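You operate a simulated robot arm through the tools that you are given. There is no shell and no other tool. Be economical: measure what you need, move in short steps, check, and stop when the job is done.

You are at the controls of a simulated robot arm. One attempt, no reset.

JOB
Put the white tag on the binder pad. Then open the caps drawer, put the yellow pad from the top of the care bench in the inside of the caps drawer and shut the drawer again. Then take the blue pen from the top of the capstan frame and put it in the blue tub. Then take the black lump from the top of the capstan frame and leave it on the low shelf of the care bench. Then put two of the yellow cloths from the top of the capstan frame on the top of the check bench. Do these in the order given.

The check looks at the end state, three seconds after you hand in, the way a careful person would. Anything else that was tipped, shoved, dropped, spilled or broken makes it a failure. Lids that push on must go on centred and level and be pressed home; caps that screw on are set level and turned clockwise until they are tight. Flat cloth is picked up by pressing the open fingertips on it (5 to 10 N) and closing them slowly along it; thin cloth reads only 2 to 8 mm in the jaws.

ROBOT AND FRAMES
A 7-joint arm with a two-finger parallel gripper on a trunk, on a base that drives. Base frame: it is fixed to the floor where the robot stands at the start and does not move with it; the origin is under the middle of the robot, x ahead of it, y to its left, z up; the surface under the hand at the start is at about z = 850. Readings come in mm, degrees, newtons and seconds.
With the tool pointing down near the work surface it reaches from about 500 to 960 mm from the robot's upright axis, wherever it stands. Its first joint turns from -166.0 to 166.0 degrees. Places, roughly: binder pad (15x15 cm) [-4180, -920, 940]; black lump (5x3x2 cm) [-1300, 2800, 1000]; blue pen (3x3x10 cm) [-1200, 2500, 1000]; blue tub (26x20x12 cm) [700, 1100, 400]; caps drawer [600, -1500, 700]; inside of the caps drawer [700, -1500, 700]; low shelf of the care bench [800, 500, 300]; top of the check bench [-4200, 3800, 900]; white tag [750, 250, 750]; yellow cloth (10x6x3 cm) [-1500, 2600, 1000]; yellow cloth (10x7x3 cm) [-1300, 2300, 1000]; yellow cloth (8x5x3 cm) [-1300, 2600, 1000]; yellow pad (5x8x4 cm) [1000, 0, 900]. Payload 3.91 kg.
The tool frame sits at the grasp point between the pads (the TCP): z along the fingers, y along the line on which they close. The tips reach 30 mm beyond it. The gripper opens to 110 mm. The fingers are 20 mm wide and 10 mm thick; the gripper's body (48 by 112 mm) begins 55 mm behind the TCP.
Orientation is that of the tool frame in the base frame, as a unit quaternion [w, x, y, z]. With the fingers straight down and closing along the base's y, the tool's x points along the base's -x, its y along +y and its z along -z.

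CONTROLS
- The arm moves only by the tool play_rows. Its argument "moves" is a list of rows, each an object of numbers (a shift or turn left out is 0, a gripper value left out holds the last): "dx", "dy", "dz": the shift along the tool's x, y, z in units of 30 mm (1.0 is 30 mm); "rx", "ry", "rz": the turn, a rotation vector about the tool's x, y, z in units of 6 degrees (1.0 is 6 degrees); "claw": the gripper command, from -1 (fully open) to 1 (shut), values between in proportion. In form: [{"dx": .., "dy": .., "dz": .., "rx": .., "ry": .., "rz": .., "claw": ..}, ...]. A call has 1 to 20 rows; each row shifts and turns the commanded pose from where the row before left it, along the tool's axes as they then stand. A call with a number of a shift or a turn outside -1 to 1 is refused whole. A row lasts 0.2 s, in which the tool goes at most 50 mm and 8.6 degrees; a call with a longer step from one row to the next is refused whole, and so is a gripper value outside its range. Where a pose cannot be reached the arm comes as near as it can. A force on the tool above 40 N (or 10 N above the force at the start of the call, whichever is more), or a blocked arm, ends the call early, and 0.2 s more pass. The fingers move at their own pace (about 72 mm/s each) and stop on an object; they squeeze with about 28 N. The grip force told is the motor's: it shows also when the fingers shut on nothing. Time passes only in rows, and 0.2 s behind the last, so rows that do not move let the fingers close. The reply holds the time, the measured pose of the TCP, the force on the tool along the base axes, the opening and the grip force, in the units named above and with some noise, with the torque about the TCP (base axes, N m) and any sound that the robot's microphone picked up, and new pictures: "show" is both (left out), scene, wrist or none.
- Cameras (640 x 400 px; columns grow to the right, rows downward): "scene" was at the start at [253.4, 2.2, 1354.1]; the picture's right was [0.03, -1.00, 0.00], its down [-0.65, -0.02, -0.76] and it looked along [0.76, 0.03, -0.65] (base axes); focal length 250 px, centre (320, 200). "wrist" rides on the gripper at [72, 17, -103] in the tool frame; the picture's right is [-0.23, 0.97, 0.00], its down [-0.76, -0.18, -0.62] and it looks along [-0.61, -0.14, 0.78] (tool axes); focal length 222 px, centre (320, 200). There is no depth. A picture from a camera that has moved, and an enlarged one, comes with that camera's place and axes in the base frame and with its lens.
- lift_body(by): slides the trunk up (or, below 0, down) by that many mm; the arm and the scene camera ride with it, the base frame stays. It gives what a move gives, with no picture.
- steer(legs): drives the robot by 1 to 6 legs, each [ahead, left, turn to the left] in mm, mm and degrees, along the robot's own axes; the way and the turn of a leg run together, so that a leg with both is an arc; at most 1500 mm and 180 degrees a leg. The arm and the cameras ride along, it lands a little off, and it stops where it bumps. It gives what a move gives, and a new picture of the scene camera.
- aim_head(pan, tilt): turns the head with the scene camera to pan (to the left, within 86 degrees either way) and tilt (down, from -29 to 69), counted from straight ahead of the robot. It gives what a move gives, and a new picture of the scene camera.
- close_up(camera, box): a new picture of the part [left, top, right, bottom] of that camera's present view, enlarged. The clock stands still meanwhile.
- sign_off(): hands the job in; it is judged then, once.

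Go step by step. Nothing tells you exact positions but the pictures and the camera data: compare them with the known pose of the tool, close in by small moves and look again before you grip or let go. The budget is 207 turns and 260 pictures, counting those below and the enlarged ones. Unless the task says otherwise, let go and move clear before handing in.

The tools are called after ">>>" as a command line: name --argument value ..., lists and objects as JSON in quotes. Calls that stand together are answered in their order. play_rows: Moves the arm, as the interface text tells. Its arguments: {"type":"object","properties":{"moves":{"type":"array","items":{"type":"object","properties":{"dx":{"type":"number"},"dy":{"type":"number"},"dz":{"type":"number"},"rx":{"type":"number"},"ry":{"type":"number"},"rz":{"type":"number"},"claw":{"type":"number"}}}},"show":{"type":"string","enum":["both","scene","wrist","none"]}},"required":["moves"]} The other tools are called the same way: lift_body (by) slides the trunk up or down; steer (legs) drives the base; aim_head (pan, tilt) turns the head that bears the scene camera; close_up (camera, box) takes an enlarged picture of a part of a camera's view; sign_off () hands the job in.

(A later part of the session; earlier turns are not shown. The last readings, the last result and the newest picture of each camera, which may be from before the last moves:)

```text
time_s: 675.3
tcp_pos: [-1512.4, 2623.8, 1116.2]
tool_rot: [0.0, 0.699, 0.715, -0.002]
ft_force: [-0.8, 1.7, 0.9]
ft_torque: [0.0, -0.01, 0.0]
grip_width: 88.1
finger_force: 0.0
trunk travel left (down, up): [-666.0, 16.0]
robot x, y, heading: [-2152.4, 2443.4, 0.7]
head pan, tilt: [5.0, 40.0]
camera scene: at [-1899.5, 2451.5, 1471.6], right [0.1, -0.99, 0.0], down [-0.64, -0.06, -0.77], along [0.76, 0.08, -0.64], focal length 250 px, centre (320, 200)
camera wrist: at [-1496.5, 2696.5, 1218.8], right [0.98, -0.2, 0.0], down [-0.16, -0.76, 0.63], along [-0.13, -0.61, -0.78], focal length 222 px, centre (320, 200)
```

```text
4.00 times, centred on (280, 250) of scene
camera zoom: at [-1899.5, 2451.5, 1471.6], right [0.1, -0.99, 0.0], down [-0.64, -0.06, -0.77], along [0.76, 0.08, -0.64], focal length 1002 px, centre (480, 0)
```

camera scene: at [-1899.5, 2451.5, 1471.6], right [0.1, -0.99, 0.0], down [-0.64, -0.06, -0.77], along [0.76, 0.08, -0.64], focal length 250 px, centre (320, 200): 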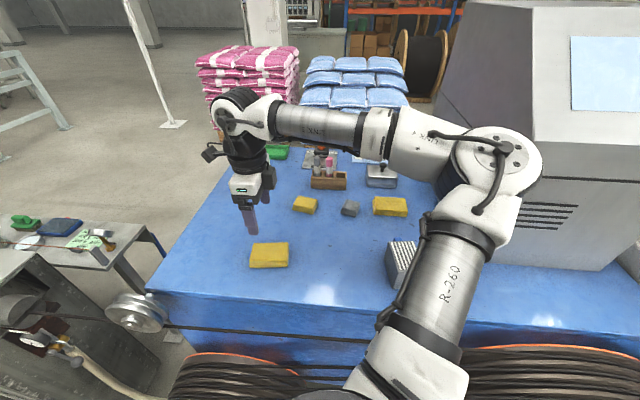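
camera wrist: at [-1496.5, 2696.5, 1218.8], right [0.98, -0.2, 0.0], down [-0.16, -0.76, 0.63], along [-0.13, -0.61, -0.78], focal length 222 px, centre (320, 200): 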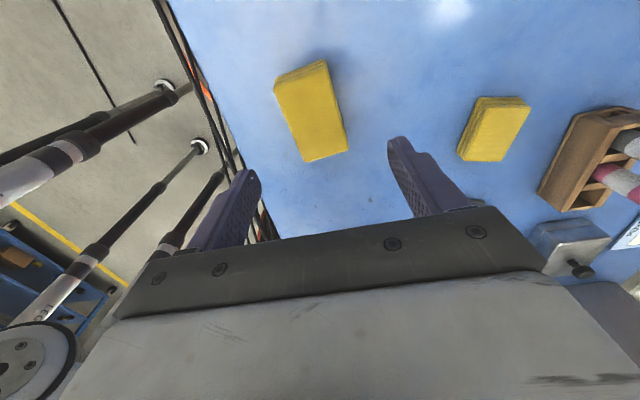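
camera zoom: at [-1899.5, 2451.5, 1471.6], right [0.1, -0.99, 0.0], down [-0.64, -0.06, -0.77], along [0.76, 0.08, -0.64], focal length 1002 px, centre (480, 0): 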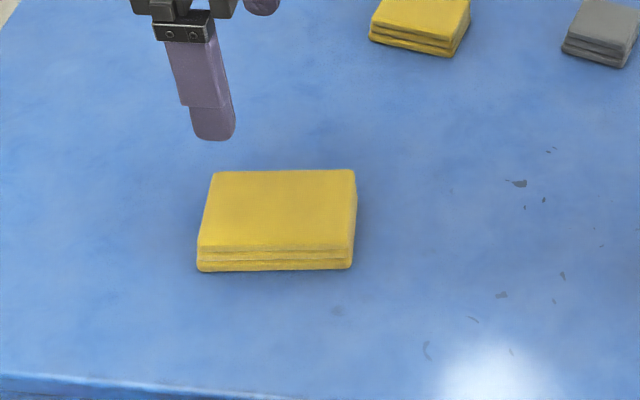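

Cloth centre (-1521, 2617), 54 × 92 mm, aligned with y. I descend over it.

>>> play_rows --moves '[{"dx": -0.23, "dy": -0.28, "claw": -0.5}, {"dz": 0.9}, {"dz": 0.9}, {"dz": 0.9}, {"dz": 0.7}, {"dz": 0.4}, {}]' --show "wrist"

>>> close_up --camera "scene" --box '[200, 200, 360, 300]'

```text
time_s: 676.9
tcp_pos: [-1520.4, 2615.1, 1002.5]
tool_rot: [0.001, 0.698, 0.716, -0.003]
ft_force: [0.0, 0.3, 0.8]
ft_torque: [-0.02, 0.01, 0.0]
grip_width: 82.5
finger_force: 0.1
trunk travel left (down, up): [-666.0, 16.0]
robot x, y, heading: [-2153.2, 2443.0, 0.6]
head pan, tilt: [5.0, 40.0]
camera wrist: at [-1504.2, 2688.5, 1105.4], right [0.98, -0.2, 0.0], down [-0.16, -0.76, 0.63], along [-0.13, -0.61, -0.78], focal length 222 px, centre (320, 200)
```

wrist: 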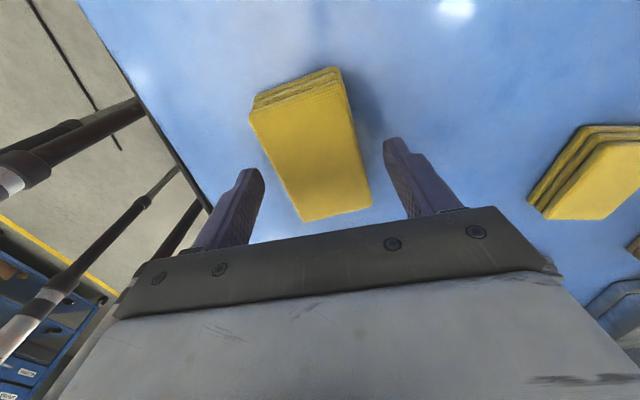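

```text
4.00 times, centred on (280, 250) of scene
camera zoom: at [-1899.5, 2451.8, 1471.6], right [0.1, -0.99, 0.0], down [-0.64, -0.06, -0.77], along [0.76, 0.08, -0.64], focal length 1002 px, centre (480, 0)
```

zoom: 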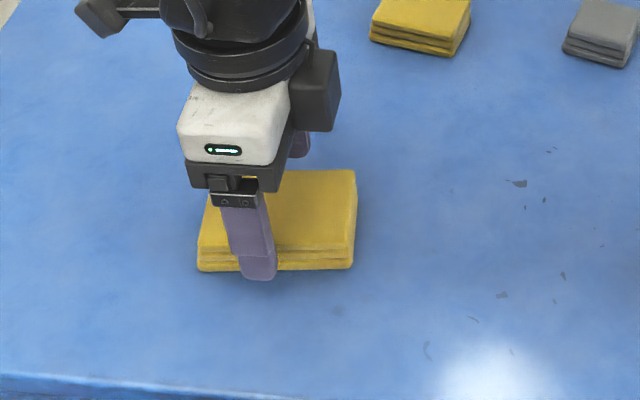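

Fingers straddle it. I lower to just above the top and close slowly.

>>> play_rows --moves '[{"dx": 0.2, "dz": 0.35}, {"dz": 0.3}, {}, {"claw": -0.2}, {"claw": 0.1}, {"claw": 0.4}, {"claw": 1}, {}, {}, {}]' --show "wrist"

```text
time_s: 679.1
tcp_pos: [-1520.8, 2622.7, 982.4]
tool_rot: [0.0, 0.699, 0.715, -0.001]
ft_force: [0.4, -0.1, 0.3]
ft_torque: [0.0, 0.01, -0.02]
grip_width: 58.8
finger_force: 28.1
trunk travel left (down, up): [-666.0, 16.0]
robot x, y, heading: [-2152.4, 2443.1, 0.8]
head pan, tilt: [5.0, 40.0]
camera wrist: at [-1504.3, 2694.6, 1085.3], right [0.98, -0.2, 0.0], down [-0.16, -0.76, 0.63], along [-0.13, -0.61, -0.78], focal length 222 px, centre (320, 200)
```

wrist: 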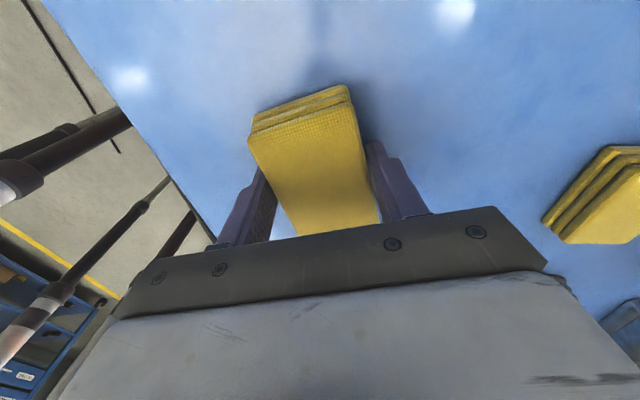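

Gripped at 58.8 mm. I lift and verify it holds.

>>> play_rows --moves '[{"dz": -0.4}, {"dz": -0.7}, {"dz": -0.9}, {"dz": -0.9}, {"dz": -0.9}, {"dz": -0.9}, {}]' --show "wrist"

```text
time_s: 680.7
tcp_pos: [-1520.2, 2621.9, 1123.5]
tool_rot: [-0.001, 0.699, 0.716, -0.002]
ft_force: [0.1, 0.7, -0.3]
ft_torque: [-0.04, 0.0, 0.0]
grip_width: 59.1
finger_force: 28.0
trunk travel left (down, up): [-666.0, 16.0]
robot x, y, heading: [-2152.3, 2439.6, 0.7]
head pan, tilt: [5.0, 40.0]
camera wrist: at [-1503.7, 2694.6, 1226.1], right [0.98, -0.2, 0.0], down [-0.16, -0.76, 0.63], along [-0.13, -0.61, -0.78], focal length 222 px, centre (320, 200)
```

wrist: 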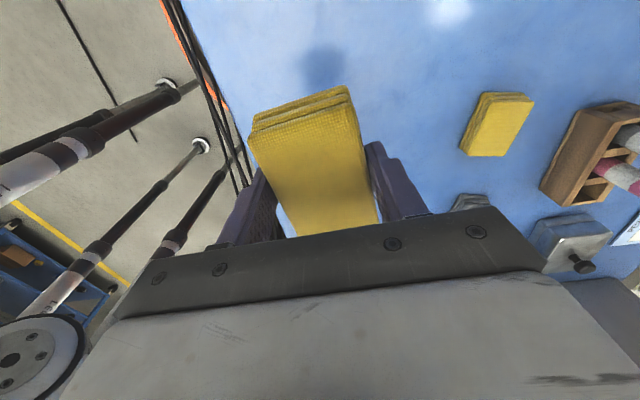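

Held well. I turn, back out past the cable end and go up the aisle toward the check bench.

>>> steer --legs '[[0, 0, 90], [-950, 0, 0], [0, 1040, 0], [1500, 0, 0], [300, 0, 0]]'

>>> aim_head --pan 50 --tilt 30

```text
time_s: 706.1
tcp_pos: [-3377.3, 3945.7, 1123.2]
tool_rot: [0.001, -0.006, 1.0, -0.002]
ft_force: [0.2, -0.2, -0.3]
ft_torque: [0.0, -0.01, 0.03]
grip_width: 57.2
finger_force: 28.1
trunk travel left (down, up): [-666.0, 16.0]
robot x, y, heading: [-3198.1, 3311.0, 90.0]
head pan, tilt: [5.0, 40.0]
camera scene: at [-3212.4, 3565.0, 1471.4], right [1.0, 0.09, 0.0], down [0.06, -0.64, -0.77], along [-0.07, 0.76, -0.64], focal length 250 px, centre (320, 200)
```

scene: 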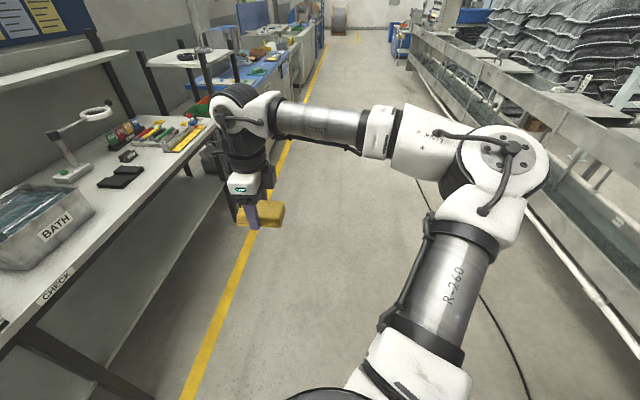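

```text
time_s: 707.3
tcp_pos: [-3376.9, 3944.8, 1123.7]
tool_rot: [0.002, -0.007, 1.0, -0.002]
ft_force: [-0.2, 0.0, 0.3]
ft_torque: [0.0, 0.0, -0.03]
grip_width: 57.1
finger_force: 28.1
trunk travel left (down, up): [-666.0, 16.0]
robot x, y, heading: [-3201.9, 3313.3, 90.5]
head pan, tilt: [50.0, 30.0]
camera scene: at [-3274.1, 3537.5, 1486.9], right [0.64, 0.77, 0.0], down [0.38, -0.32, -0.87], along [-0.67, 0.55, -0.5], focal length 250 px, centre (320, 200)
```

scene: 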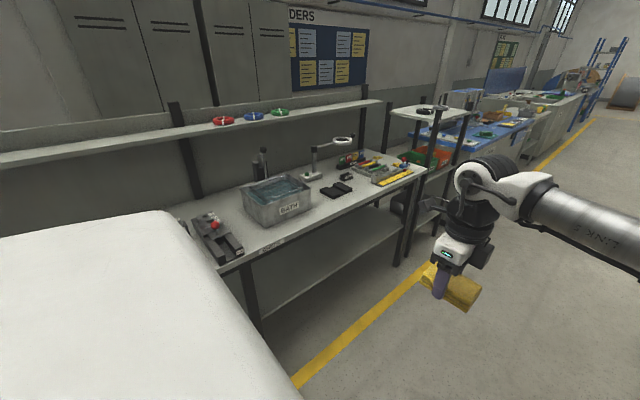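

This is the CHECK bench, with free areas beside the bath. I move along to y ≈ 4000 and face it.

>>> steer --legs '[[850, 0, 0], [0, 0, 89.5]]'

>>> aim_head --pan 0 --tilt 40

```text
time_s: 715.7
tcp_pos: [-3843.7, 3963.8, 1122.1]
tool_rot: [-0.002, 0.718, -0.696, 0.001]
ft_force: [0.4, 0.8, -0.3]
ft_torque: [0.01, 0.01, 0.02]
grip_width: 57.1
finger_force: 28.2
trunk travel left (down, up): [-666.0, 16.0]
robot x, y, heading: [-3217.9, 4152.7, -178.7]
head pan, tilt: [50.0, 30.0]
camera scene: at [-3440.5, 4075.0, 1486.9], right [-0.78, 0.63, 0.0], down [0.31, 0.39, -0.87], along [-0.54, -0.68, -0.5], focal length 250 px, centre (320, 200)
```

scene: 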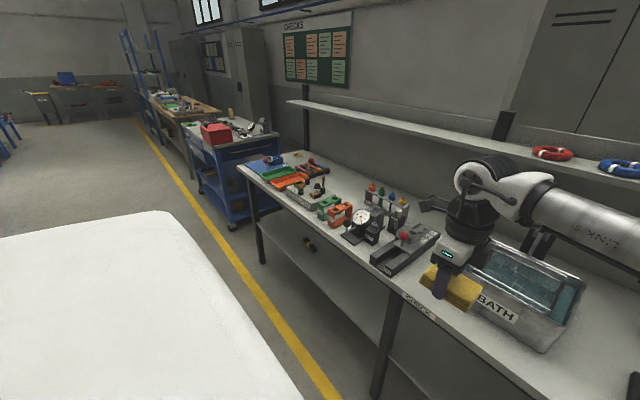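

```text
time_s: 716.9
tcp_pos: [-3844.4, 3964.3, 1123.4]
tool_rot: [-0.002, 0.718, -0.696, 0.0]
ft_force: [-0.5, -0.1, -0.6]
ft_torque: [0.0, -0.02, -0.01]
grip_width: 57.4
finger_force: 28.0
trunk travel left (down, up): [-666.0, 16.0]
robot x, y, heading: [-3212.2, 4151.8, -178.5]
head pan, tilt: [0.0, 40.0]
camera scene: at [-3468.9, 4143.7, 1471.6], right [-0.02, 1.0, 0.0], down [0.64, 0.02, -0.77], along [-0.77, -0.02, -0.64], focal length 250 px, centre (320, 200)
```

scene: 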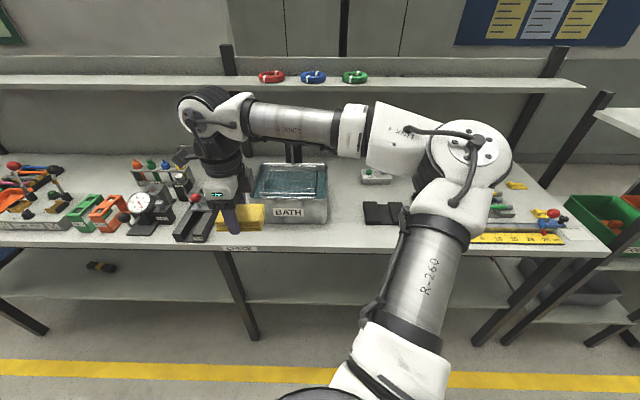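

I enlarge the bench to choose a free spot.

>>> close_up --camera "scene" --box '[240, 140, 430, 260]'

>>> play_rows --moves '[{"dx": -1, "dz": -0.7}, {"dx": -1, "dz": -0.7}, {"dx": -1}, {"dx": -1}, {"dx": -1}, {"dx": -1}, {"dx": -1}, {"dx": -1}, {"dx": -1}]'

```text
3.33 times, centred on (335, 200) of scene
camera zoom: at [-3468.9, 4143.7, 1471.6], right [-0.02, 1.0, 0.0], down [0.64, 0.02, -0.77], along [-0.77, -0.02, -0.64], focal length 835 px, centre (270, 200)
```

zoom: 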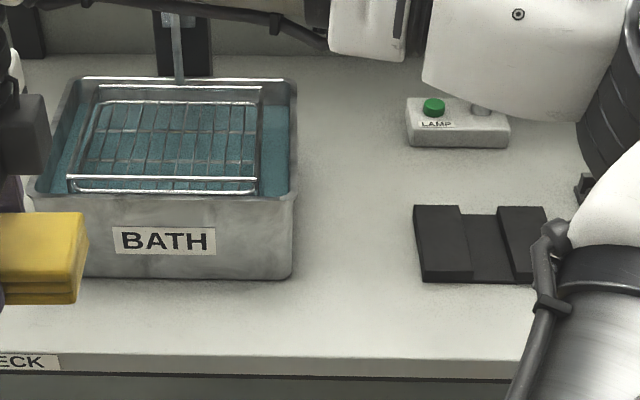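

```text
time_s: 718.9
tcp_pos: [-3852.4, 4233.9, 1166.1]
tool_rot: [-0.003, 0.719, -0.695, 0.0]
ft_force: [-1.1, 0.0, -1.0]
ft_torque: [-0.01, 0.0, -0.04]
grip_width: 57.3
finger_force: 27.5
trunk travel left (down, up): [-666.0, 16.0]
robot x, y, heading: [-3212.3, 4147.1, -178.7]
head pan, tilt: [0.0, 40.0]
camera scene: at [-3468.7, 4144.2, 1471.6], right [-0.02, 1.0, 0.0], down [0.64, 0.01, -0.77], along [-0.77, -0.02, -0.64], focal length 250 px, centre (320, 200)
camera wrist: at [-3866.3, 4160.1, 1268.0], right [-0.98, 0.19, 0.0], down [0.15, 0.77, 0.63], along [0.12, 0.61, -0.78], focal length 222 px, centre (320, 200)
```

scene: 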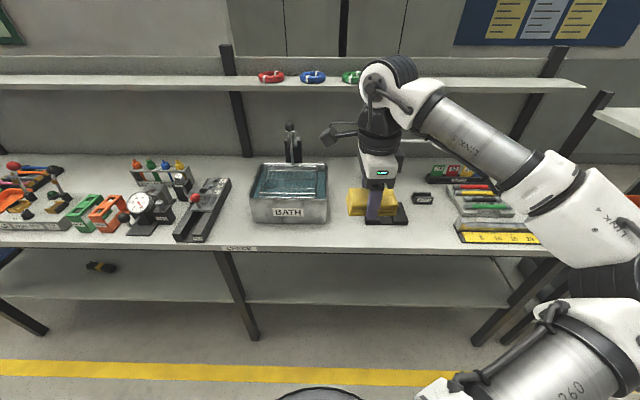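
wrist: 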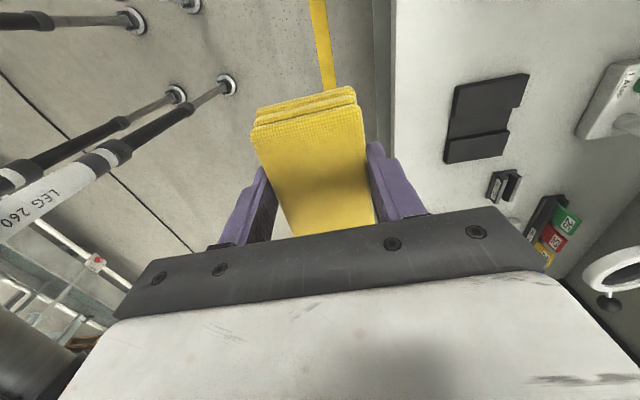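

Good free area right of the black block, around (-4035, 4490). I shift the base 250 mm and extend over it.

>>> steer --legs '[[0, -255, -1.2]]'

>>> play_rows --moves '[{"dy": 1}, {"dy": 1}, {"dy": 1}, {"dy": 1}, {"dy": 1}, {"dy": 1}, {"dz": 0.8}, {"dz": 0.8}, {}]'

```text
time_s: 721.4
tcp_pos: [-3852.5, 4502.4, 1165.4]
tool_rot: [-0.002, 0.709, -0.705, 0.0]
ft_force: [0.0, 0.4, -1.2]
ft_torque: [0.02, 0.0, 0.02]
grip_width: 57.2
finger_force: 27.6
trunk travel left (down, up): [-666.0, 16.0]
robot x, y, heading: [-3213.0, 4402.0, 179.9]
head pan, tilt: [0.0, 40.0]
camera scene: at [-3471.4, 4403.5, 1471.6], right [0.0, 1.0, 0.0], down [0.64, 0.0, -0.77], along [-0.77, 0.0, -0.64], focal length 250 px, centre (320, 200)
```

scene: 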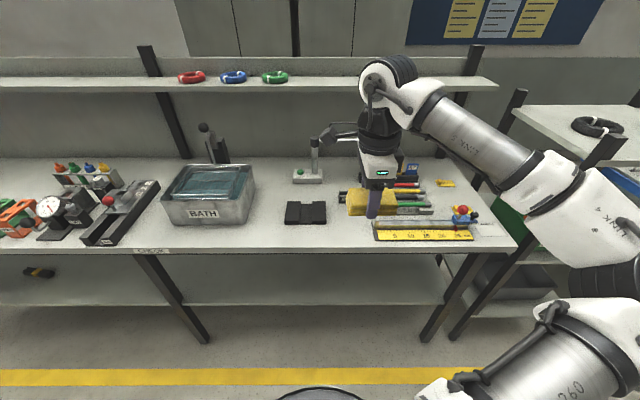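

```text
time_s: 723.4
tcp_pos: [-4033.0, 4500.1, 1118.7]
tool_rot: [-0.002, 0.709, -0.705, 0.001]
ft_force: [0.5, -0.9, -0.6]
ft_torque: [-0.01, -0.01, -0.01]
grip_width: 57.1
finger_force: 27.7
trunk travel left (down, up): [-666.0, 16.0]
robot x, y, heading: [-3218.7, 4405.4, 179.9]
head pan, tilt: [0.0, 40.0]
camera scene: at [-3471.2, 4403.2, 1471.6], right [0.0, 1.0, 0.0], down [0.64, 0.0, -0.77], along [-0.77, 0.0, -0.64], focal length 250 px, centre (320, 200)
camera wrist: at [-4049.0, 4427.7, 1220.3], right [-0.98, 0.22, 0.0], down [0.17, 0.76, 0.63], along [0.14, 0.61, -0.78], focal length 222 px, centre (320, 200)
```

scene: 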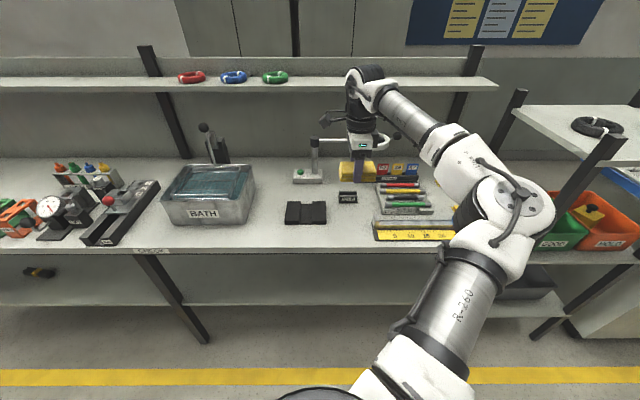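
wrist: 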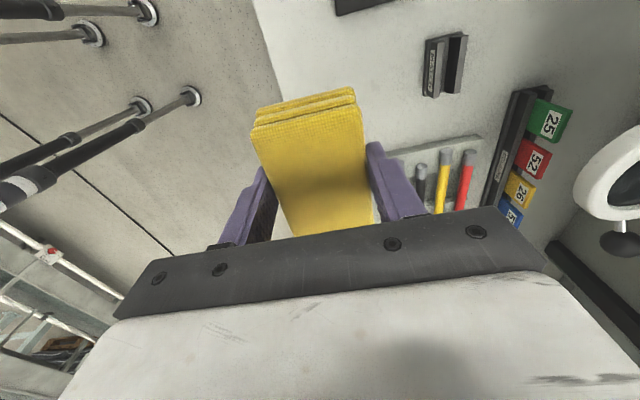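

Spot centre (-4020, 4500). I lower toward it.

>>> play_rows --moves '[{"dy": -0.43}, {"dz": 0.9}, {"dz": 0.9}, {"dz": 0.9}, {"dz": 0.9}, {"dz": 0.8}, {"dz": 0.6}, {}]'

>>> close_up --camera "scene" --box '[270, 150, 430, 250]'

```text
time_s: 725.2
tcp_pos: [-4017.6, 4501.5, 969.3]
tool_rot: [-0.002, 0.71, -0.704, 0.0]
ft_force: [0.5, 0.3, -0.7]
ft_torque: [0.01, -0.01, 0.01]
grip_width: 57.3
finger_force: 28.1
trunk travel left (down, up): [-666.0, 16.0]
robot x, y, heading: [-3215.8, 4401.6, 179.9]
head pan, tilt: [0.0, 40.0]
camera scene: at [-3471.3, 4403.2, 1471.6], right [0.0, 1.0, 0.0], down [0.64, 0.0, -0.77], along [-0.77, 0.0, -0.64], focal length 250 px, centre (320, 200)
camera wrist: at [-4034.2, 4429.0, 1070.6], right [-0.98, 0.22, 0.0], down [0.17, 0.76, 0.63], along [0.14, 0.61, -0.78], focal length 222 px, centre (320, 200)
```

scene: 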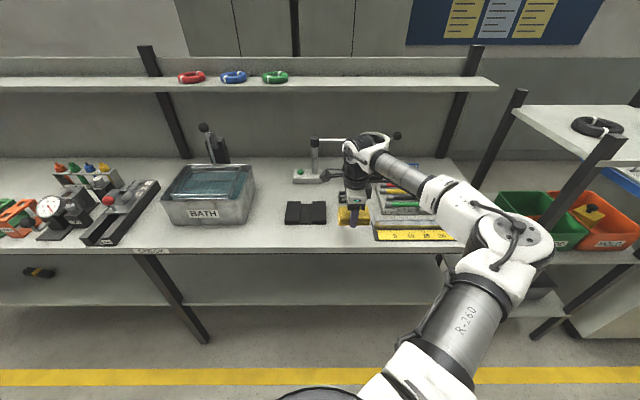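
wrist: 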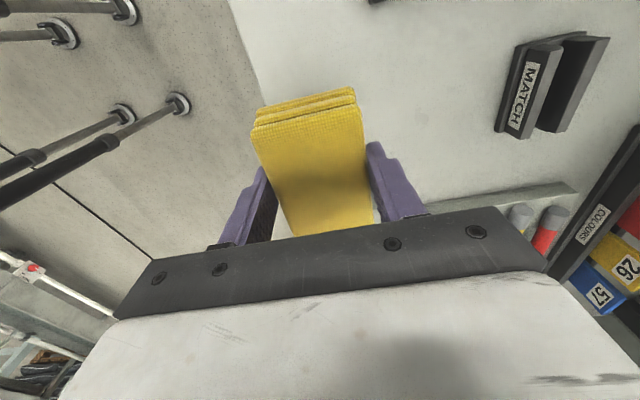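

```text
4.00 times, centred on (350, 200) of scene
camera zoom: at [-3471.3, 4403.2, 1471.6], right [0.0, 1.0, 0.0], down [0.64, 0.0, -0.77], along [-0.77, 0.0, -0.64], focal length 1002 px, centre (200, 200)
```

zoom: 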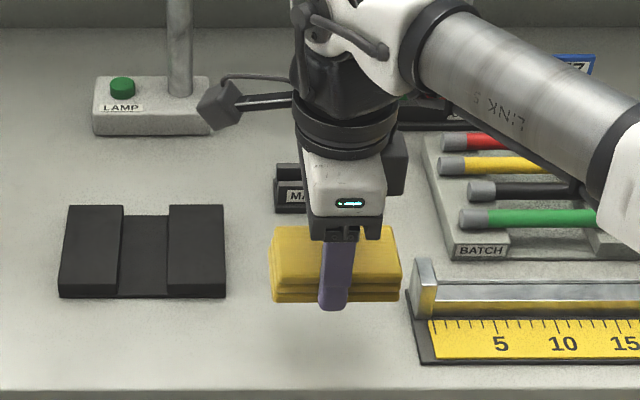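

I shift 10 mm left for margin and lower to contact.

>>> play_rows --moves '[{"dx": 0.33}, {"dz": 0.4}, {"dz": 0.3}, {"dz": 0.1}, {"dz": 0.1}, {"dz": 0.08}, {"dz": 0.08}, {"dz": 0.08}, {}]' --show "none"

```text
time_s: 727.2
tcp_pos: [-4018.4, 4491.6, 933.1]
tool_rot: [-0.002, 0.709, -0.705, 0.0]
ft_force: [0.7, 0.8, 0.2]
ft_torque: [0.0, -0.01, -0.01]
grip_width: 57.2
finger_force: 27.8
trunk travel left (down, up): [-666.0, 16.0]
robot x, y, heading: [-3213.5, 4404.0, 179.9]
head pan, tilt: [0.0, 40.0]
```

>>> play_rows --moves '[{"dz": 0.1}, {"dz": 0.08}, {"dz": 0.08}, {"dz": 0.08}, {"dz": 0.08}, {}]' --show "none"

```text
time_s: 728.6
tcp_pos: [-4018.4, 4491.5, 919.5]
tool_rot: [-0.003, 0.709, -0.705, 0.001]
ft_force: [-0.4, 0.7, 0.4]
ft_torque: [0.0, 0.0, -0.02]
grip_width: 57.1
finger_force: 28.2
trunk travel left (down, up): [-666.0, 16.0]
robot x, y, heading: [-3213.9, 4400.9, 179.7]
head pan, tilt: [0.0, 40.0]
```

Still no contact; the bench is lower than assumed. I continue gently and check visually.

>>> play_rows --moves '[{"dz": 0.12}, {"dz": 0.12}, {"dz": 0.12}, {"dz": 0.12}, {"dz": 0.12}, {}]' --show "none"

>>> close_up --camera "scene" --box '[270, 160, 430, 260]'

```text
time_s: 730.0
tcp_pos: [-4017.7, 4493.0, 903.4]
tool_rot: [-0.002, 0.709, -0.705, 0.0]
ft_force: [-0.1, 0.7, -0.6]
ft_torque: [0.01, -0.01, -0.04]
grip_width: 57.2
finger_force: 28.4
trunk travel left (down, up): [-666.0, 16.0]
robot x, y, heading: [-3212.2, 4399.9, 179.9]
head pan, tilt: [0.0, 40.0]
```

```text
4.00 times, centred on (350, 210) of scene
camera zoom: at [-3471.4, 4403.2, 1471.6], right [0.0, 1.0, 0.0], down [0.64, 0.0, -0.77], along [-0.77, 0.0, -0.64], focal length 1002 px, centre (200, 160)
```

zoom: 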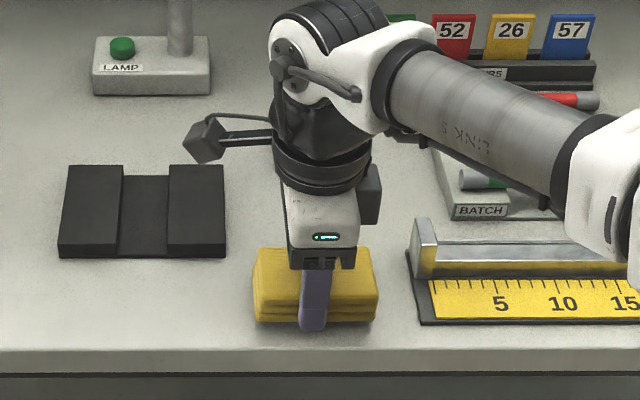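

The bench edge is nearer than I assumed; I move 35 mm further in, then keep lowering.

>>> play_rows --moves '[{"dy": 0.6}, {"dy": 0.6}, {"dz": 0.12}, {"dz": 0.12}, {"dz": 0.1}, {"dz": 0.1}, {"dz": 0.1}, {}]' --show "none"

>>> close_up --camera "scene" --box '[270, 160, 430, 260]'

```text
time_s: 731.8
tcp_pos: [-4053.5, 4491.1, 891.4]
tool_rot: [0.001, 0.71, -0.705, -0.002]
ft_force: [-6.9, 1.1, 38.0]
ft_torque: [0.03, 0.01, 0.04]
grip_width: 57.8
finger_force: 28.0
trunk travel left (down, up): [-666.0, 16.0]
robot x, y, heading: [-3217.2, 4400.4, 179.7]
head pan, tilt: [0.0, 40.0]
```

```text
4.00 times, centred on (350, 210) of scene
camera zoom: at [-3467.9, 4402.8, 1472.7], right [0.0, 1.0, 0.0], down [0.64, 0.0, -0.77], along [-0.77, 0.0, -0.64], focal length 1002 px, centre (200, 160)
```

zoom: 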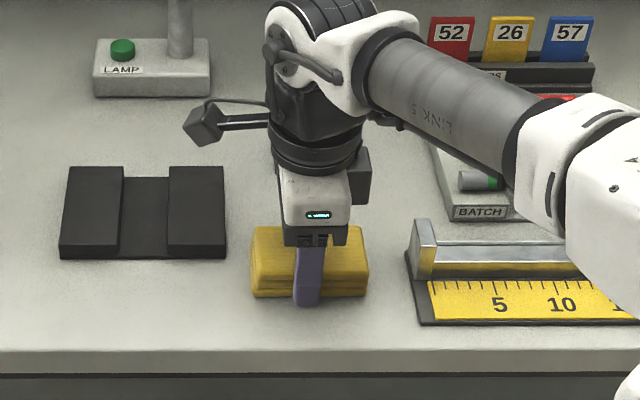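

Contact; the cloth sits well inside the bench. I relax, release and rise.

>>> play_rows --moves '[{"dz": -0.12}, {"claw": -0.3}, {}, {}, {"dz": -0.5}, {"dz": -0.9}, {"dz": -1}, {"dz": -1}, {"dz": -1}, {"dz": -1}, {"dz": -1}, {"dz": -1}, {"dy": -1}, {"dy": -1}, {"dy": -1}, {"dy": -1}, {"dy": -1}]' --show "scene"

>>> close_up --camera "scene" --box '[230, 160, 430, 260]'

```text
time_s: 735.4
tcp_pos: [-3904.6, 4492.3, 1113.5]
tool_rot: [-0.002, 0.709, -0.705, 0.0]
ft_force: [-0.5, -0.2, 0.9]
ft_torque: [0.0, 0.0, 0.01]
grip_width: 71.5
finger_force: 0.0
trunk travel left (down, up): [-666.0, 16.0]
robot x, y, heading: [-3213.6, 4399.5, 179.7]
head pan, tilt: [0.0, 40.0]
camera scene: at [-3470.8, 4403.4, 1471.7], right [0.0, 1.0, 0.0], down [0.64, 0.0, -0.77], along [-0.77, 0.0, -0.64], focal length 250 px, centre (320, 200)
```

scene: 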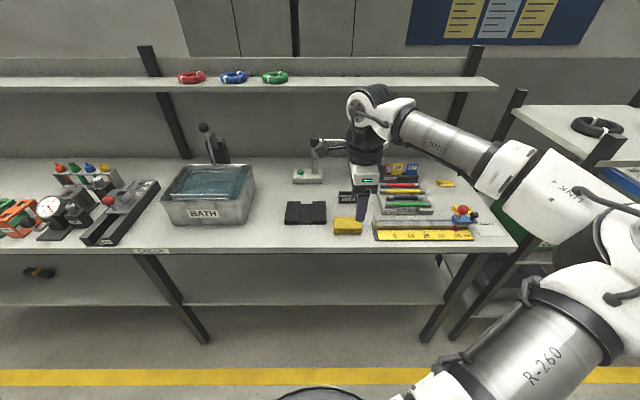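

```text
3.20 times, centred on (330, 210) of scene
camera zoom: at [-3470.8, 4403.4, 1471.7], right [0.0, 1.0, 0.0], down [0.64, 0.0, -0.77], along [-0.77, 0.0, -0.64], focal length 802 px, centre (288, 168)
```

zoom: 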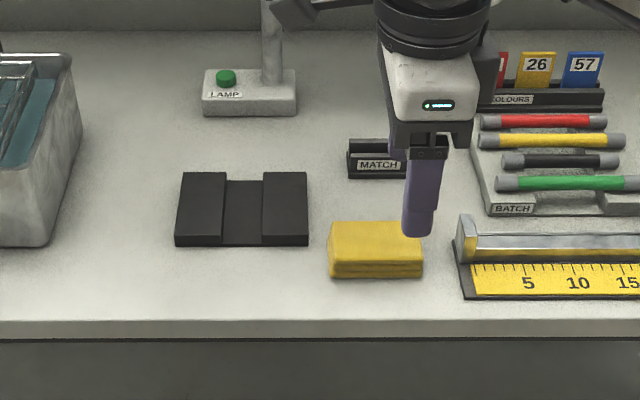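

First cloth is on the check bench. I go back the same way for the second cloth.

>>> play_rows --moves '[{"dy": -0.9}, {"dy": -0.7}]' --show "none"

>>> steer --legs '[[0, 0, -89.7], [-1500, 0, 0], [-1410, 0, 0], [0, -1050, 0], [950, 0, 0], [0, 0, -90]]'

>>> aim_head --pan 5 --tilt 40

```text
time_s: 736.0
tcp_pos: [-3856.7, 4492.4, 1112.8]
tool_rot: [-0.001, 0.709, -0.705, 0.001]
ft_force: [-0.2, 0.1, 0.5]
ft_torque: [0.0, 0.02, 0.02]
grip_width: 71.6
finger_force: 0.1
trunk travel left (down, up): [-666.0, 16.0]
robot x, y, heading: [-3216.2, 4401.7, 179.6]
head pan, tilt: [0.0, 40.0]
```

```text
time_s: 770.3
tcp_pos: [-1539.2, 2423.5, 1112.3]
tool_rot: [0.0, 0.698, 0.717, -0.001]
ft_force: [0.5, -0.7, 0.2]
ft_torque: [0.04, -0.03, 0.04]
grip_width: 71.4
finger_force: 0.1
trunk travel left (down, up): [-666.0, 16.0]
robot x, y, heading: [-2185.3, 2497.7, 0.9]
head pan, tilt: [0.0, 40.0]
camera scene: at [-1928.9, 2502.5, 1471.6], right [0.02, -1.0, 0.0], down [-0.64, -0.01, -0.77], along [0.77, 0.01, -0.64], focal length 250 px, centre (320, 200)
```

scene: 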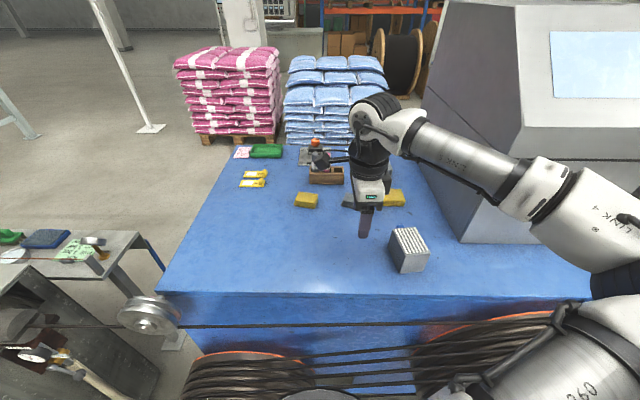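

```text
time_s: 771.0
tcp_pos: [-1539.5, 2422.6, 1112.8]
tool_rot: [0.001, 0.697, 0.717, -0.003]
ft_force: [-0.5, 0.9, -0.1]
ft_torque: [0.0, -0.01, 0.0]
grip_width: 71.4
finger_force: 0.0
trunk travel left (down, up): [-666.0, 16.0]
robot x, y, heading: [-2185.6, 2499.2, 1.4]
head pan, tilt: [5.0, 40.0]
camera scene: at [-1929.3, 2510.0, 1471.6], right [0.1, -0.99, 0.0], down [-0.64, -0.07, -0.77], along [0.76, 0.08, -0.64], focal length 250 px, centre (320, 200)
```

scene: 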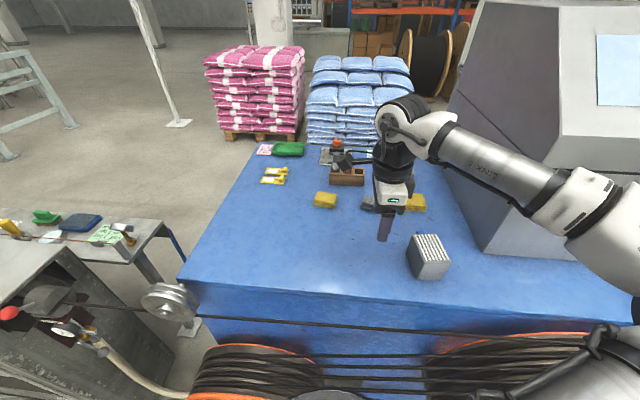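

Second cloth (small one) at about (-1323, 2558). I drive 60 mm closer and hover over it.

>>> steer --legs '[[60, 0, -1.2]]'

>>> play_rows --moves '[{"dx": 0.9, "dy": 0.6}, {"dx": 0.9, "dy": 0.6}, {"dx": 0.9, "dy": 0.6}, {"dx": 0.9, "dy": 0.6}, {"dx": 0.9, "dy": 0.6}, {"dx": 0.6, "dy": 0.8}, {"dy": 0.8}, {}]' --show "wrist"

>>> close_up --camera "scene" --box '[280, 160, 380, 235]'

```text
time_s: 772.0
tcp_pos: [-1488.6, 2410.7, 1112.8]
tool_rot: [-0.001, 0.704, 0.71, -0.002]
ft_force: [-0.1, 0.2, 0.5]
ft_torque: [0.02, 0.0, 0.0]
grip_width: 71.5
finger_force: 0.0
trunk travel left (down, up): [-666.0, 16.0]
robot x, y, heading: [-2129.3, 2500.7, -0.4]
head pan, tilt: [5.0, 40.0]
camera scene: at [-1876.1, 2505.7, 1471.2], right [0.08, -1.0, 0.0], down [-0.64, -0.05, -0.77], along [0.76, 0.07, -0.64], focal length 250 px, centre (320, 200)
```

scene: 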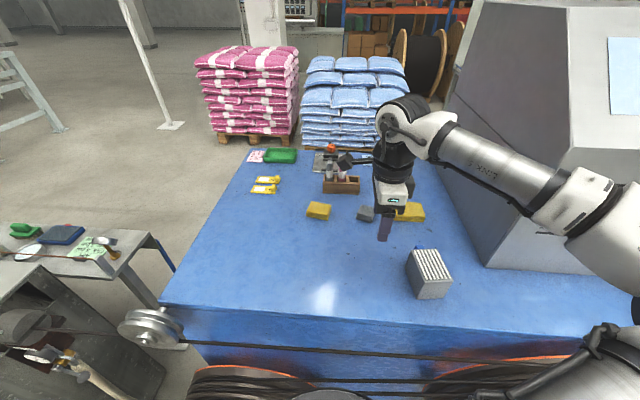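

```text
time_s: 773.8
tcp_pos: [-1352.0, 2568.6, 1111.0]
tool_rot: [0.0, 0.704, 0.71, -0.002]
ft_force: [0.5, -0.1, 0.2]
ft_torque: [-0.01, -0.03, -0.02]
grip_width: 71.5
finger_force: 0.0
trunk travel left (down, up): [-666.0, 16.0]
robot x, y, heading: [-2133.9, 2505.1, -0.3]
head pan, tilt: [5.0, 40.0]
camera wrist: at [-1334.6, 2641.5, 1213.6], right [0.98, -0.22, 0.0], down [-0.17, -0.76, 0.63], along [-0.14, -0.61, -0.78], focal length 222 px, centre (320, 200)
```

wrist: 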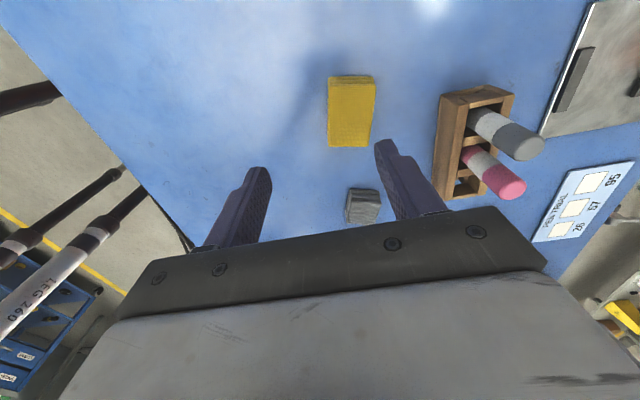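

```text
5.33 times, centred on (330, 198) of scene
camera zoom: at [-1877.3, 2505.9, 1471.6], right [0.08, -1.0, 0.0], down [-0.64, -0.05, -0.77], along [0.76, 0.06, -0.64], focal length 1336 px, centre (267, 213)
```

zoom: 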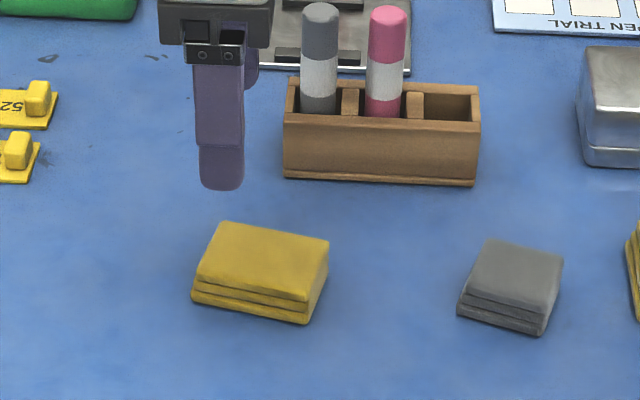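

Cloth centre (-1321, 2559), long axis ~11° off y. I align, descend and grip.

>>> play_rows --moves '[{"dx": -0.33, "dy": 0.95}, {"rz": 0.95}, {"rz": 0.95}, {"dz": 0.9}, {"dz": 0.9}, {"dz": 0.9}, {"dz": 0.6}, {}]' --show "wrist"

```text
time_s: 775.5
tcp_pos: [-1325.5, 2555.6, 1013.3]
tool_rot: [0.0, 0.771, 0.637, -0.002]
ft_force: [0.1, 0.3, 0.6]
ft_torque: [-0.01, -0.01, -0.02]
grip_width: 71.3
finger_force: 0.1
trunk travel left (down, up): [-666.0, 16.0]
robot x, y, heading: [-2131.2, 2502.4, -0.2]
head pan, tilt: [5.0, 40.0]
camera wrist: at [-1293.9, 2623.5, 1114.9], right [0.91, -0.41, 0.0], down [-0.32, -0.71, 0.63], along [-0.26, -0.57, -0.78], focal length 222 px, centre (320, 200)
```

wrist: 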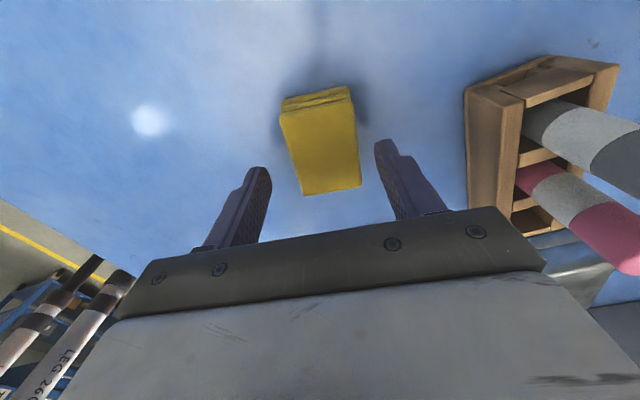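

Centred. Lower 30 mm and close.

>>> play_rows --moves '[{"dx": 0.15, "dy": 0.1, "dz": 0.4}, {"dz": 0.6}, {}, {"claw": 0}, {"claw": 0.3}, {"claw": 1}, {}, {}, {}, {"dz": -0.4}, {"dz": -0.7}, {"dz": -0.9}, {"dz": -0.9}, {"dz": -0.9}, {"dz": -0.9}]' --show "wrist"

```text
time_s: 778.8
tcp_pos: [-1323.0, 2560.6, 1123.5]
tool_rot: [0.0, 0.771, 0.637, -0.002]
ft_force: [-0.5, -0.3, 0.3]
ft_torque: [0.03, -0.01, 0.0]
grip_width: 46.8
finger_force: 28.0
trunk travel left (down, up): [-666.0, 16.0]
robot x, y, heading: [-2131.1, 2500.0, -0.2]
head pan, tilt: [5.0, 40.0]
camera wrist: at [-1290.8, 2629.4, 1226.2], right [0.91, -0.41, 0.0], down [-0.32, -0.71, 0.63], along [-0.26, -0.57, -0.78], focal length 222 px, centre (320, 200)
```

wrist: 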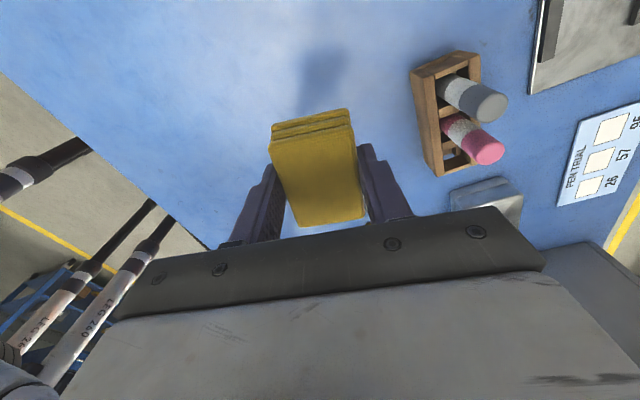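

Second cloth gripped. I square up, retract and drive back to the check bench.

>>> play_rows --moves '[{"rz": -0.95}, {"rz": -0.95}, {"dy": -0.9}, {"dy": -0.9}, {"dy": -0.9}, {"dy": -0.9}, {"dy": -0.9}, {"dy": -0.9}]' --show "none"

>>> steer --legs '[[0, 0, 90.2], [-1010, 0, 0], [0, 1070, 0], [1500, 0, 0], [1290, 0, 0], [0, 0, 90]]'

>>> aim_head --pan 0 --tilt 40

```text
time_s: 780.5
tcp_pos: [-1482.2, 2557.9, 1125.6]
tool_rot: [0.0, 0.704, 0.71, -0.001]
ft_force: [-0.9, -0.2, 0.4]
ft_torque: [-0.02, 0.0, 0.02]
grip_width: 46.8
finger_force: 28.1
trunk travel left (down, up): [-666.0, 16.0]
robot x, y, heading: [-2132.3, 2498.1, -0.4]
head pan, tilt: [5.0, 40.0]
```

```text
time_s: 785.1
tcp_pos: [-2188.7, 3148.4, 1125.7]
tool_rot: [0.001, -0.004, 1.0, -0.002]
ft_force: [-0.1, 0.5, -0.6]
ft_torque: [0.01, -0.01, -0.03]
grip_width: 47.0
finger_force: 27.9
trunk travel left (down, up): [-666.0, 16.0]
robot x, y, heading: [-2132.1, 2502.3, 89.7]
head pan, tilt: [5.0, 40.0]
stopped in leg 2: the robot was blocked; the commanded pose is now the measured one
camera scene: at [-2138.5, 2754.0, 1471.6], right [1.0, 0.08, 0.0], down [0.05, -0.64, -0.77], along [-0.06, 0.76, -0.64], focal length 250 px, centre (320, 200)
```

scene: 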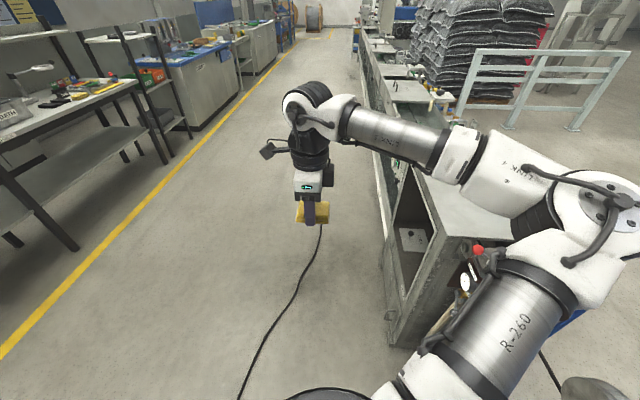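

```text
time_s: 785.7
tcp_pos: [-2188.9, 3148.0, 1124.9]
tool_rot: [0.001, -0.004, 1.0, -0.002]
ft_force: [0.2, 0.4, -0.2]
ft_torque: [0.03, 0.01, 0.0]
grip_width: 47.0
finger_force: 28.6
trunk travel left (down, up): [-666.0, 16.0]
robot x, y, heading: [-2129.9, 2504.4, 90.0]
head pan, tilt: [0.0, 40.0]
camera scene: at [-2131.2, 2754.3, 1471.6], right [1.0, 0.0, 0.0], down [0.0, -0.64, -0.77], along [0.0, 0.77, -0.64], focal length 250 px, centre (320, 200)
```

scene: 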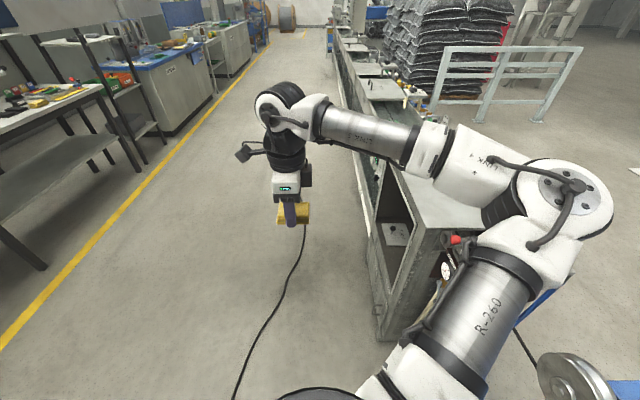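

Blocked on the right by the wheel; I shift 40 mm left (as on the earlier path) and retry.

>>> steer --legs '[[0, 40, 0], [-1010, 0, 0], [0, 1045, 0], [1500, 0, 0], [1290, 0, 0], [0, 0, 90]]'

```text
time_s: 816.8
tcp_pos: [-3926.8, 4270.3, 1126.5]
tool_rot: [0.003, -0.704, 0.71, 0.0]
ft_force: [-0.4, 0.6, -0.7]
ft_torque: [0.02, 0.01, -0.01]
grip_width: 46.9
finger_force: 28.3
trunk travel left (down, up): [-666.0, 16.0]
robot x, y, heading: [-3275.7, 4319.8, 178.9]
head pan, tilt: [0.0, 40.0]
camera scene: at [-3533.3, 4321.3, 1471.6], right [0.02, 1.0, 0.0], down [0.64, -0.01, -0.77], along [-0.77, 0.02, -0.64], focal length 250 px, centre (320, 200)
```

scene: 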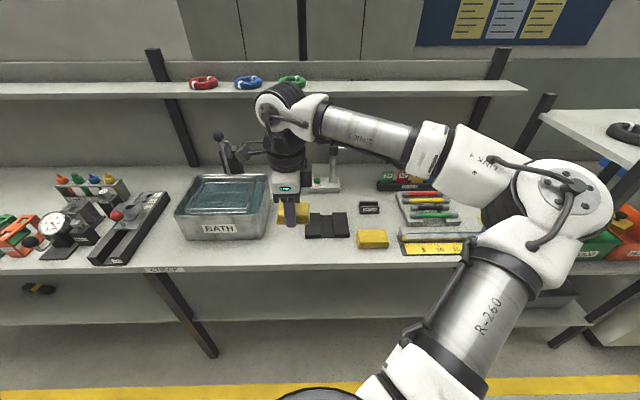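

I place the second cloth at about (-4030, 4278), between bath and block. I extend and descend.

>>> play_rows --moves '[{"dy": 0.9, "dx": -0.13}, {"dy": 0.9, "dx": -0.14}, {"dy": 0.9}, {"dy": 0.73}, {"dz": 1}, {"dz": 1}, {"dz": 1}, {"dz": 1}, {"dz": 1}, {"dz": 1}, {"dz": 0.9}, {}]' --show "wrist"

>>> close_up --camera "scene" --box '[220, 170, 420, 280]'

```text
time_s: 819.4
tcp_pos: [-4029.5, 4281.1, 919.4]
tool_rot: [0.003, -0.704, 0.71, -0.001]
ft_force: [-0.8, 0.2, -0.3]
ft_torque: [0.01, 0.01, 0.01]
grip_width: 47.0
finger_force: 27.8
trunk travel left (down, up): [-666.0, 16.0]
robot x, y, heading: [-3279.4, 4317.0, 178.7]
head pan, tilt: [0.0, 40.0]
camera wrist: at [-4046.8, 4208.7, 1021.5], right [-0.97, 0.24, 0.0], down [0.18, 0.76, 0.63], along [0.15, 0.61, -0.78], focal length 222 px, centre (320, 200)
```

wrist: 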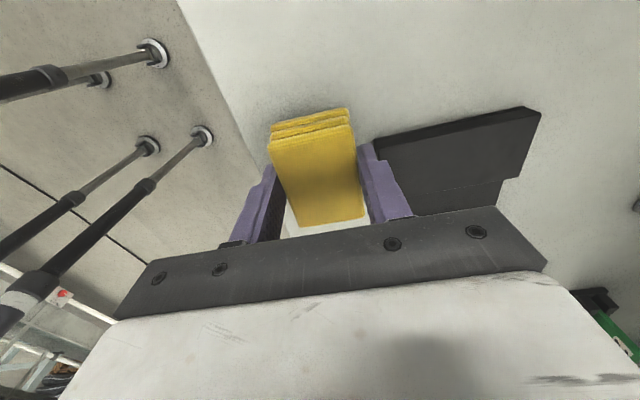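

```text
3.20 times, centred on (320, 225) of scene
camera zoom: at [-3533.2, 4321.4, 1471.6], right [0.02, 1.0, 0.0], down [0.64, -0.01, -0.77], along [-0.77, 0.02, -0.64], focal length 802 px, centre (320, 120)
```

zoom: 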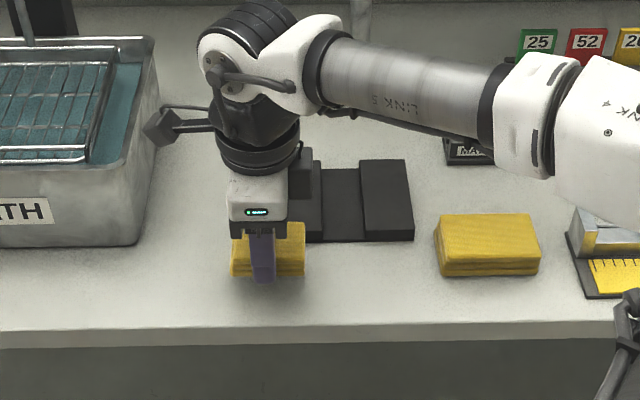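

The block is close behind; I shift 12 mm toward me, then lower to contact.

>>> play_rows --moves '[{"dy": -0.4}, {"dz": 0.4}, {"dz": 0.25}, {"dz": 0.1}, {"dz": 0.1}, {"dz": 0.08}, {"dz": 0.08}, {}]' --show "none"

```text
time_s: 821.2
tcp_pos: [-4016.1, 4281.8, 892.5]
tool_rot: [0.0, -0.703, 0.711, 0.002]
ft_force: [-7.2, 4.5, 35.7]
ft_torque: [0.31, 0.09, -0.02]
grip_width: 46.9
finger_force: 28.7
trunk travel left (down, up): [-666.0, 16.0]
robot x, y, heading: [-3278.6, 4316.6, 178.9]
head pan, tilt: [0.0, 40.0]
```

Contact. I ease off, open just enough, and rise.

>>> play_rows --moves '[{"dz": -0.12}, {"claw": 0}, {}, {}, {"dz": -0.4}, {"dz": -0.8}, {"dz": -1}, {"dz": -1}, {"dz": -1}, {"dz": -1}, {"dz": -1}, {"dy": -1}, {"dy": -1}, {"dy": -1}, {"dy": -1}, {"dy": -1}]' --show "scene"

>>> close_up --camera "scene" --box '[220, 170, 420, 280]'

```text
time_s: 824.6
tcp_pos: [-3866.5, 4279.6, 1076.4]
tool_rot: [0.002, -0.703, 0.711, -0.001]
ft_force: [0.7, 0.3, -0.4]
ft_torque: [0.02, -0.02, 0.0]
grip_width: 55.0
finger_force: 0.1
trunk travel left (down, up): [-666.0, 16.0]
robot x, y, heading: [-3282.6, 4315.6, 178.8]
head pan, tilt: [0.0, 40.0]
camera scene: at [-3532.9, 4321.4, 1471.7], right [0.02, 1.0, 0.0], down [0.64, -0.01, -0.77], along [-0.77, 0.02, -0.64], focal length 250 px, centre (320, 200)
```

scene: 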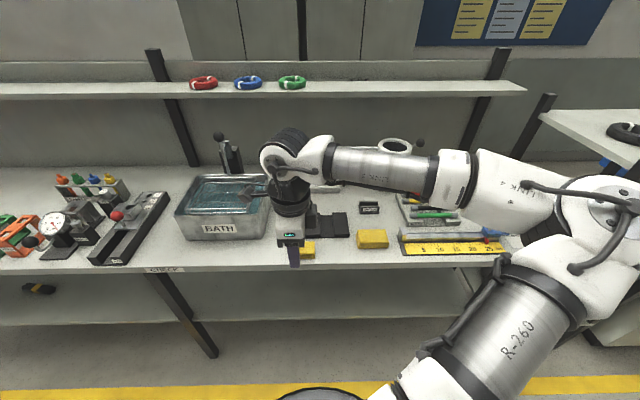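

```text
3.20 times, centred on (320, 225) of scene
camera zoom: at [-3532.9, 4321.4, 1471.7], right [0.02, 1.0, 0.0], down [0.64, -0.01, -0.77], along [-0.77, 0.02, -0.64], focal length 802 px, centre (320, 120)
```

zoom: 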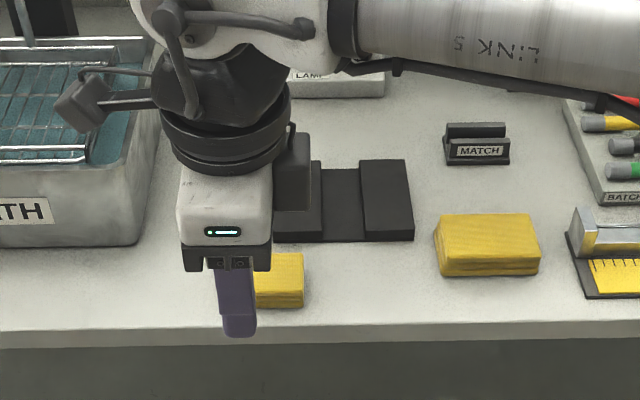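

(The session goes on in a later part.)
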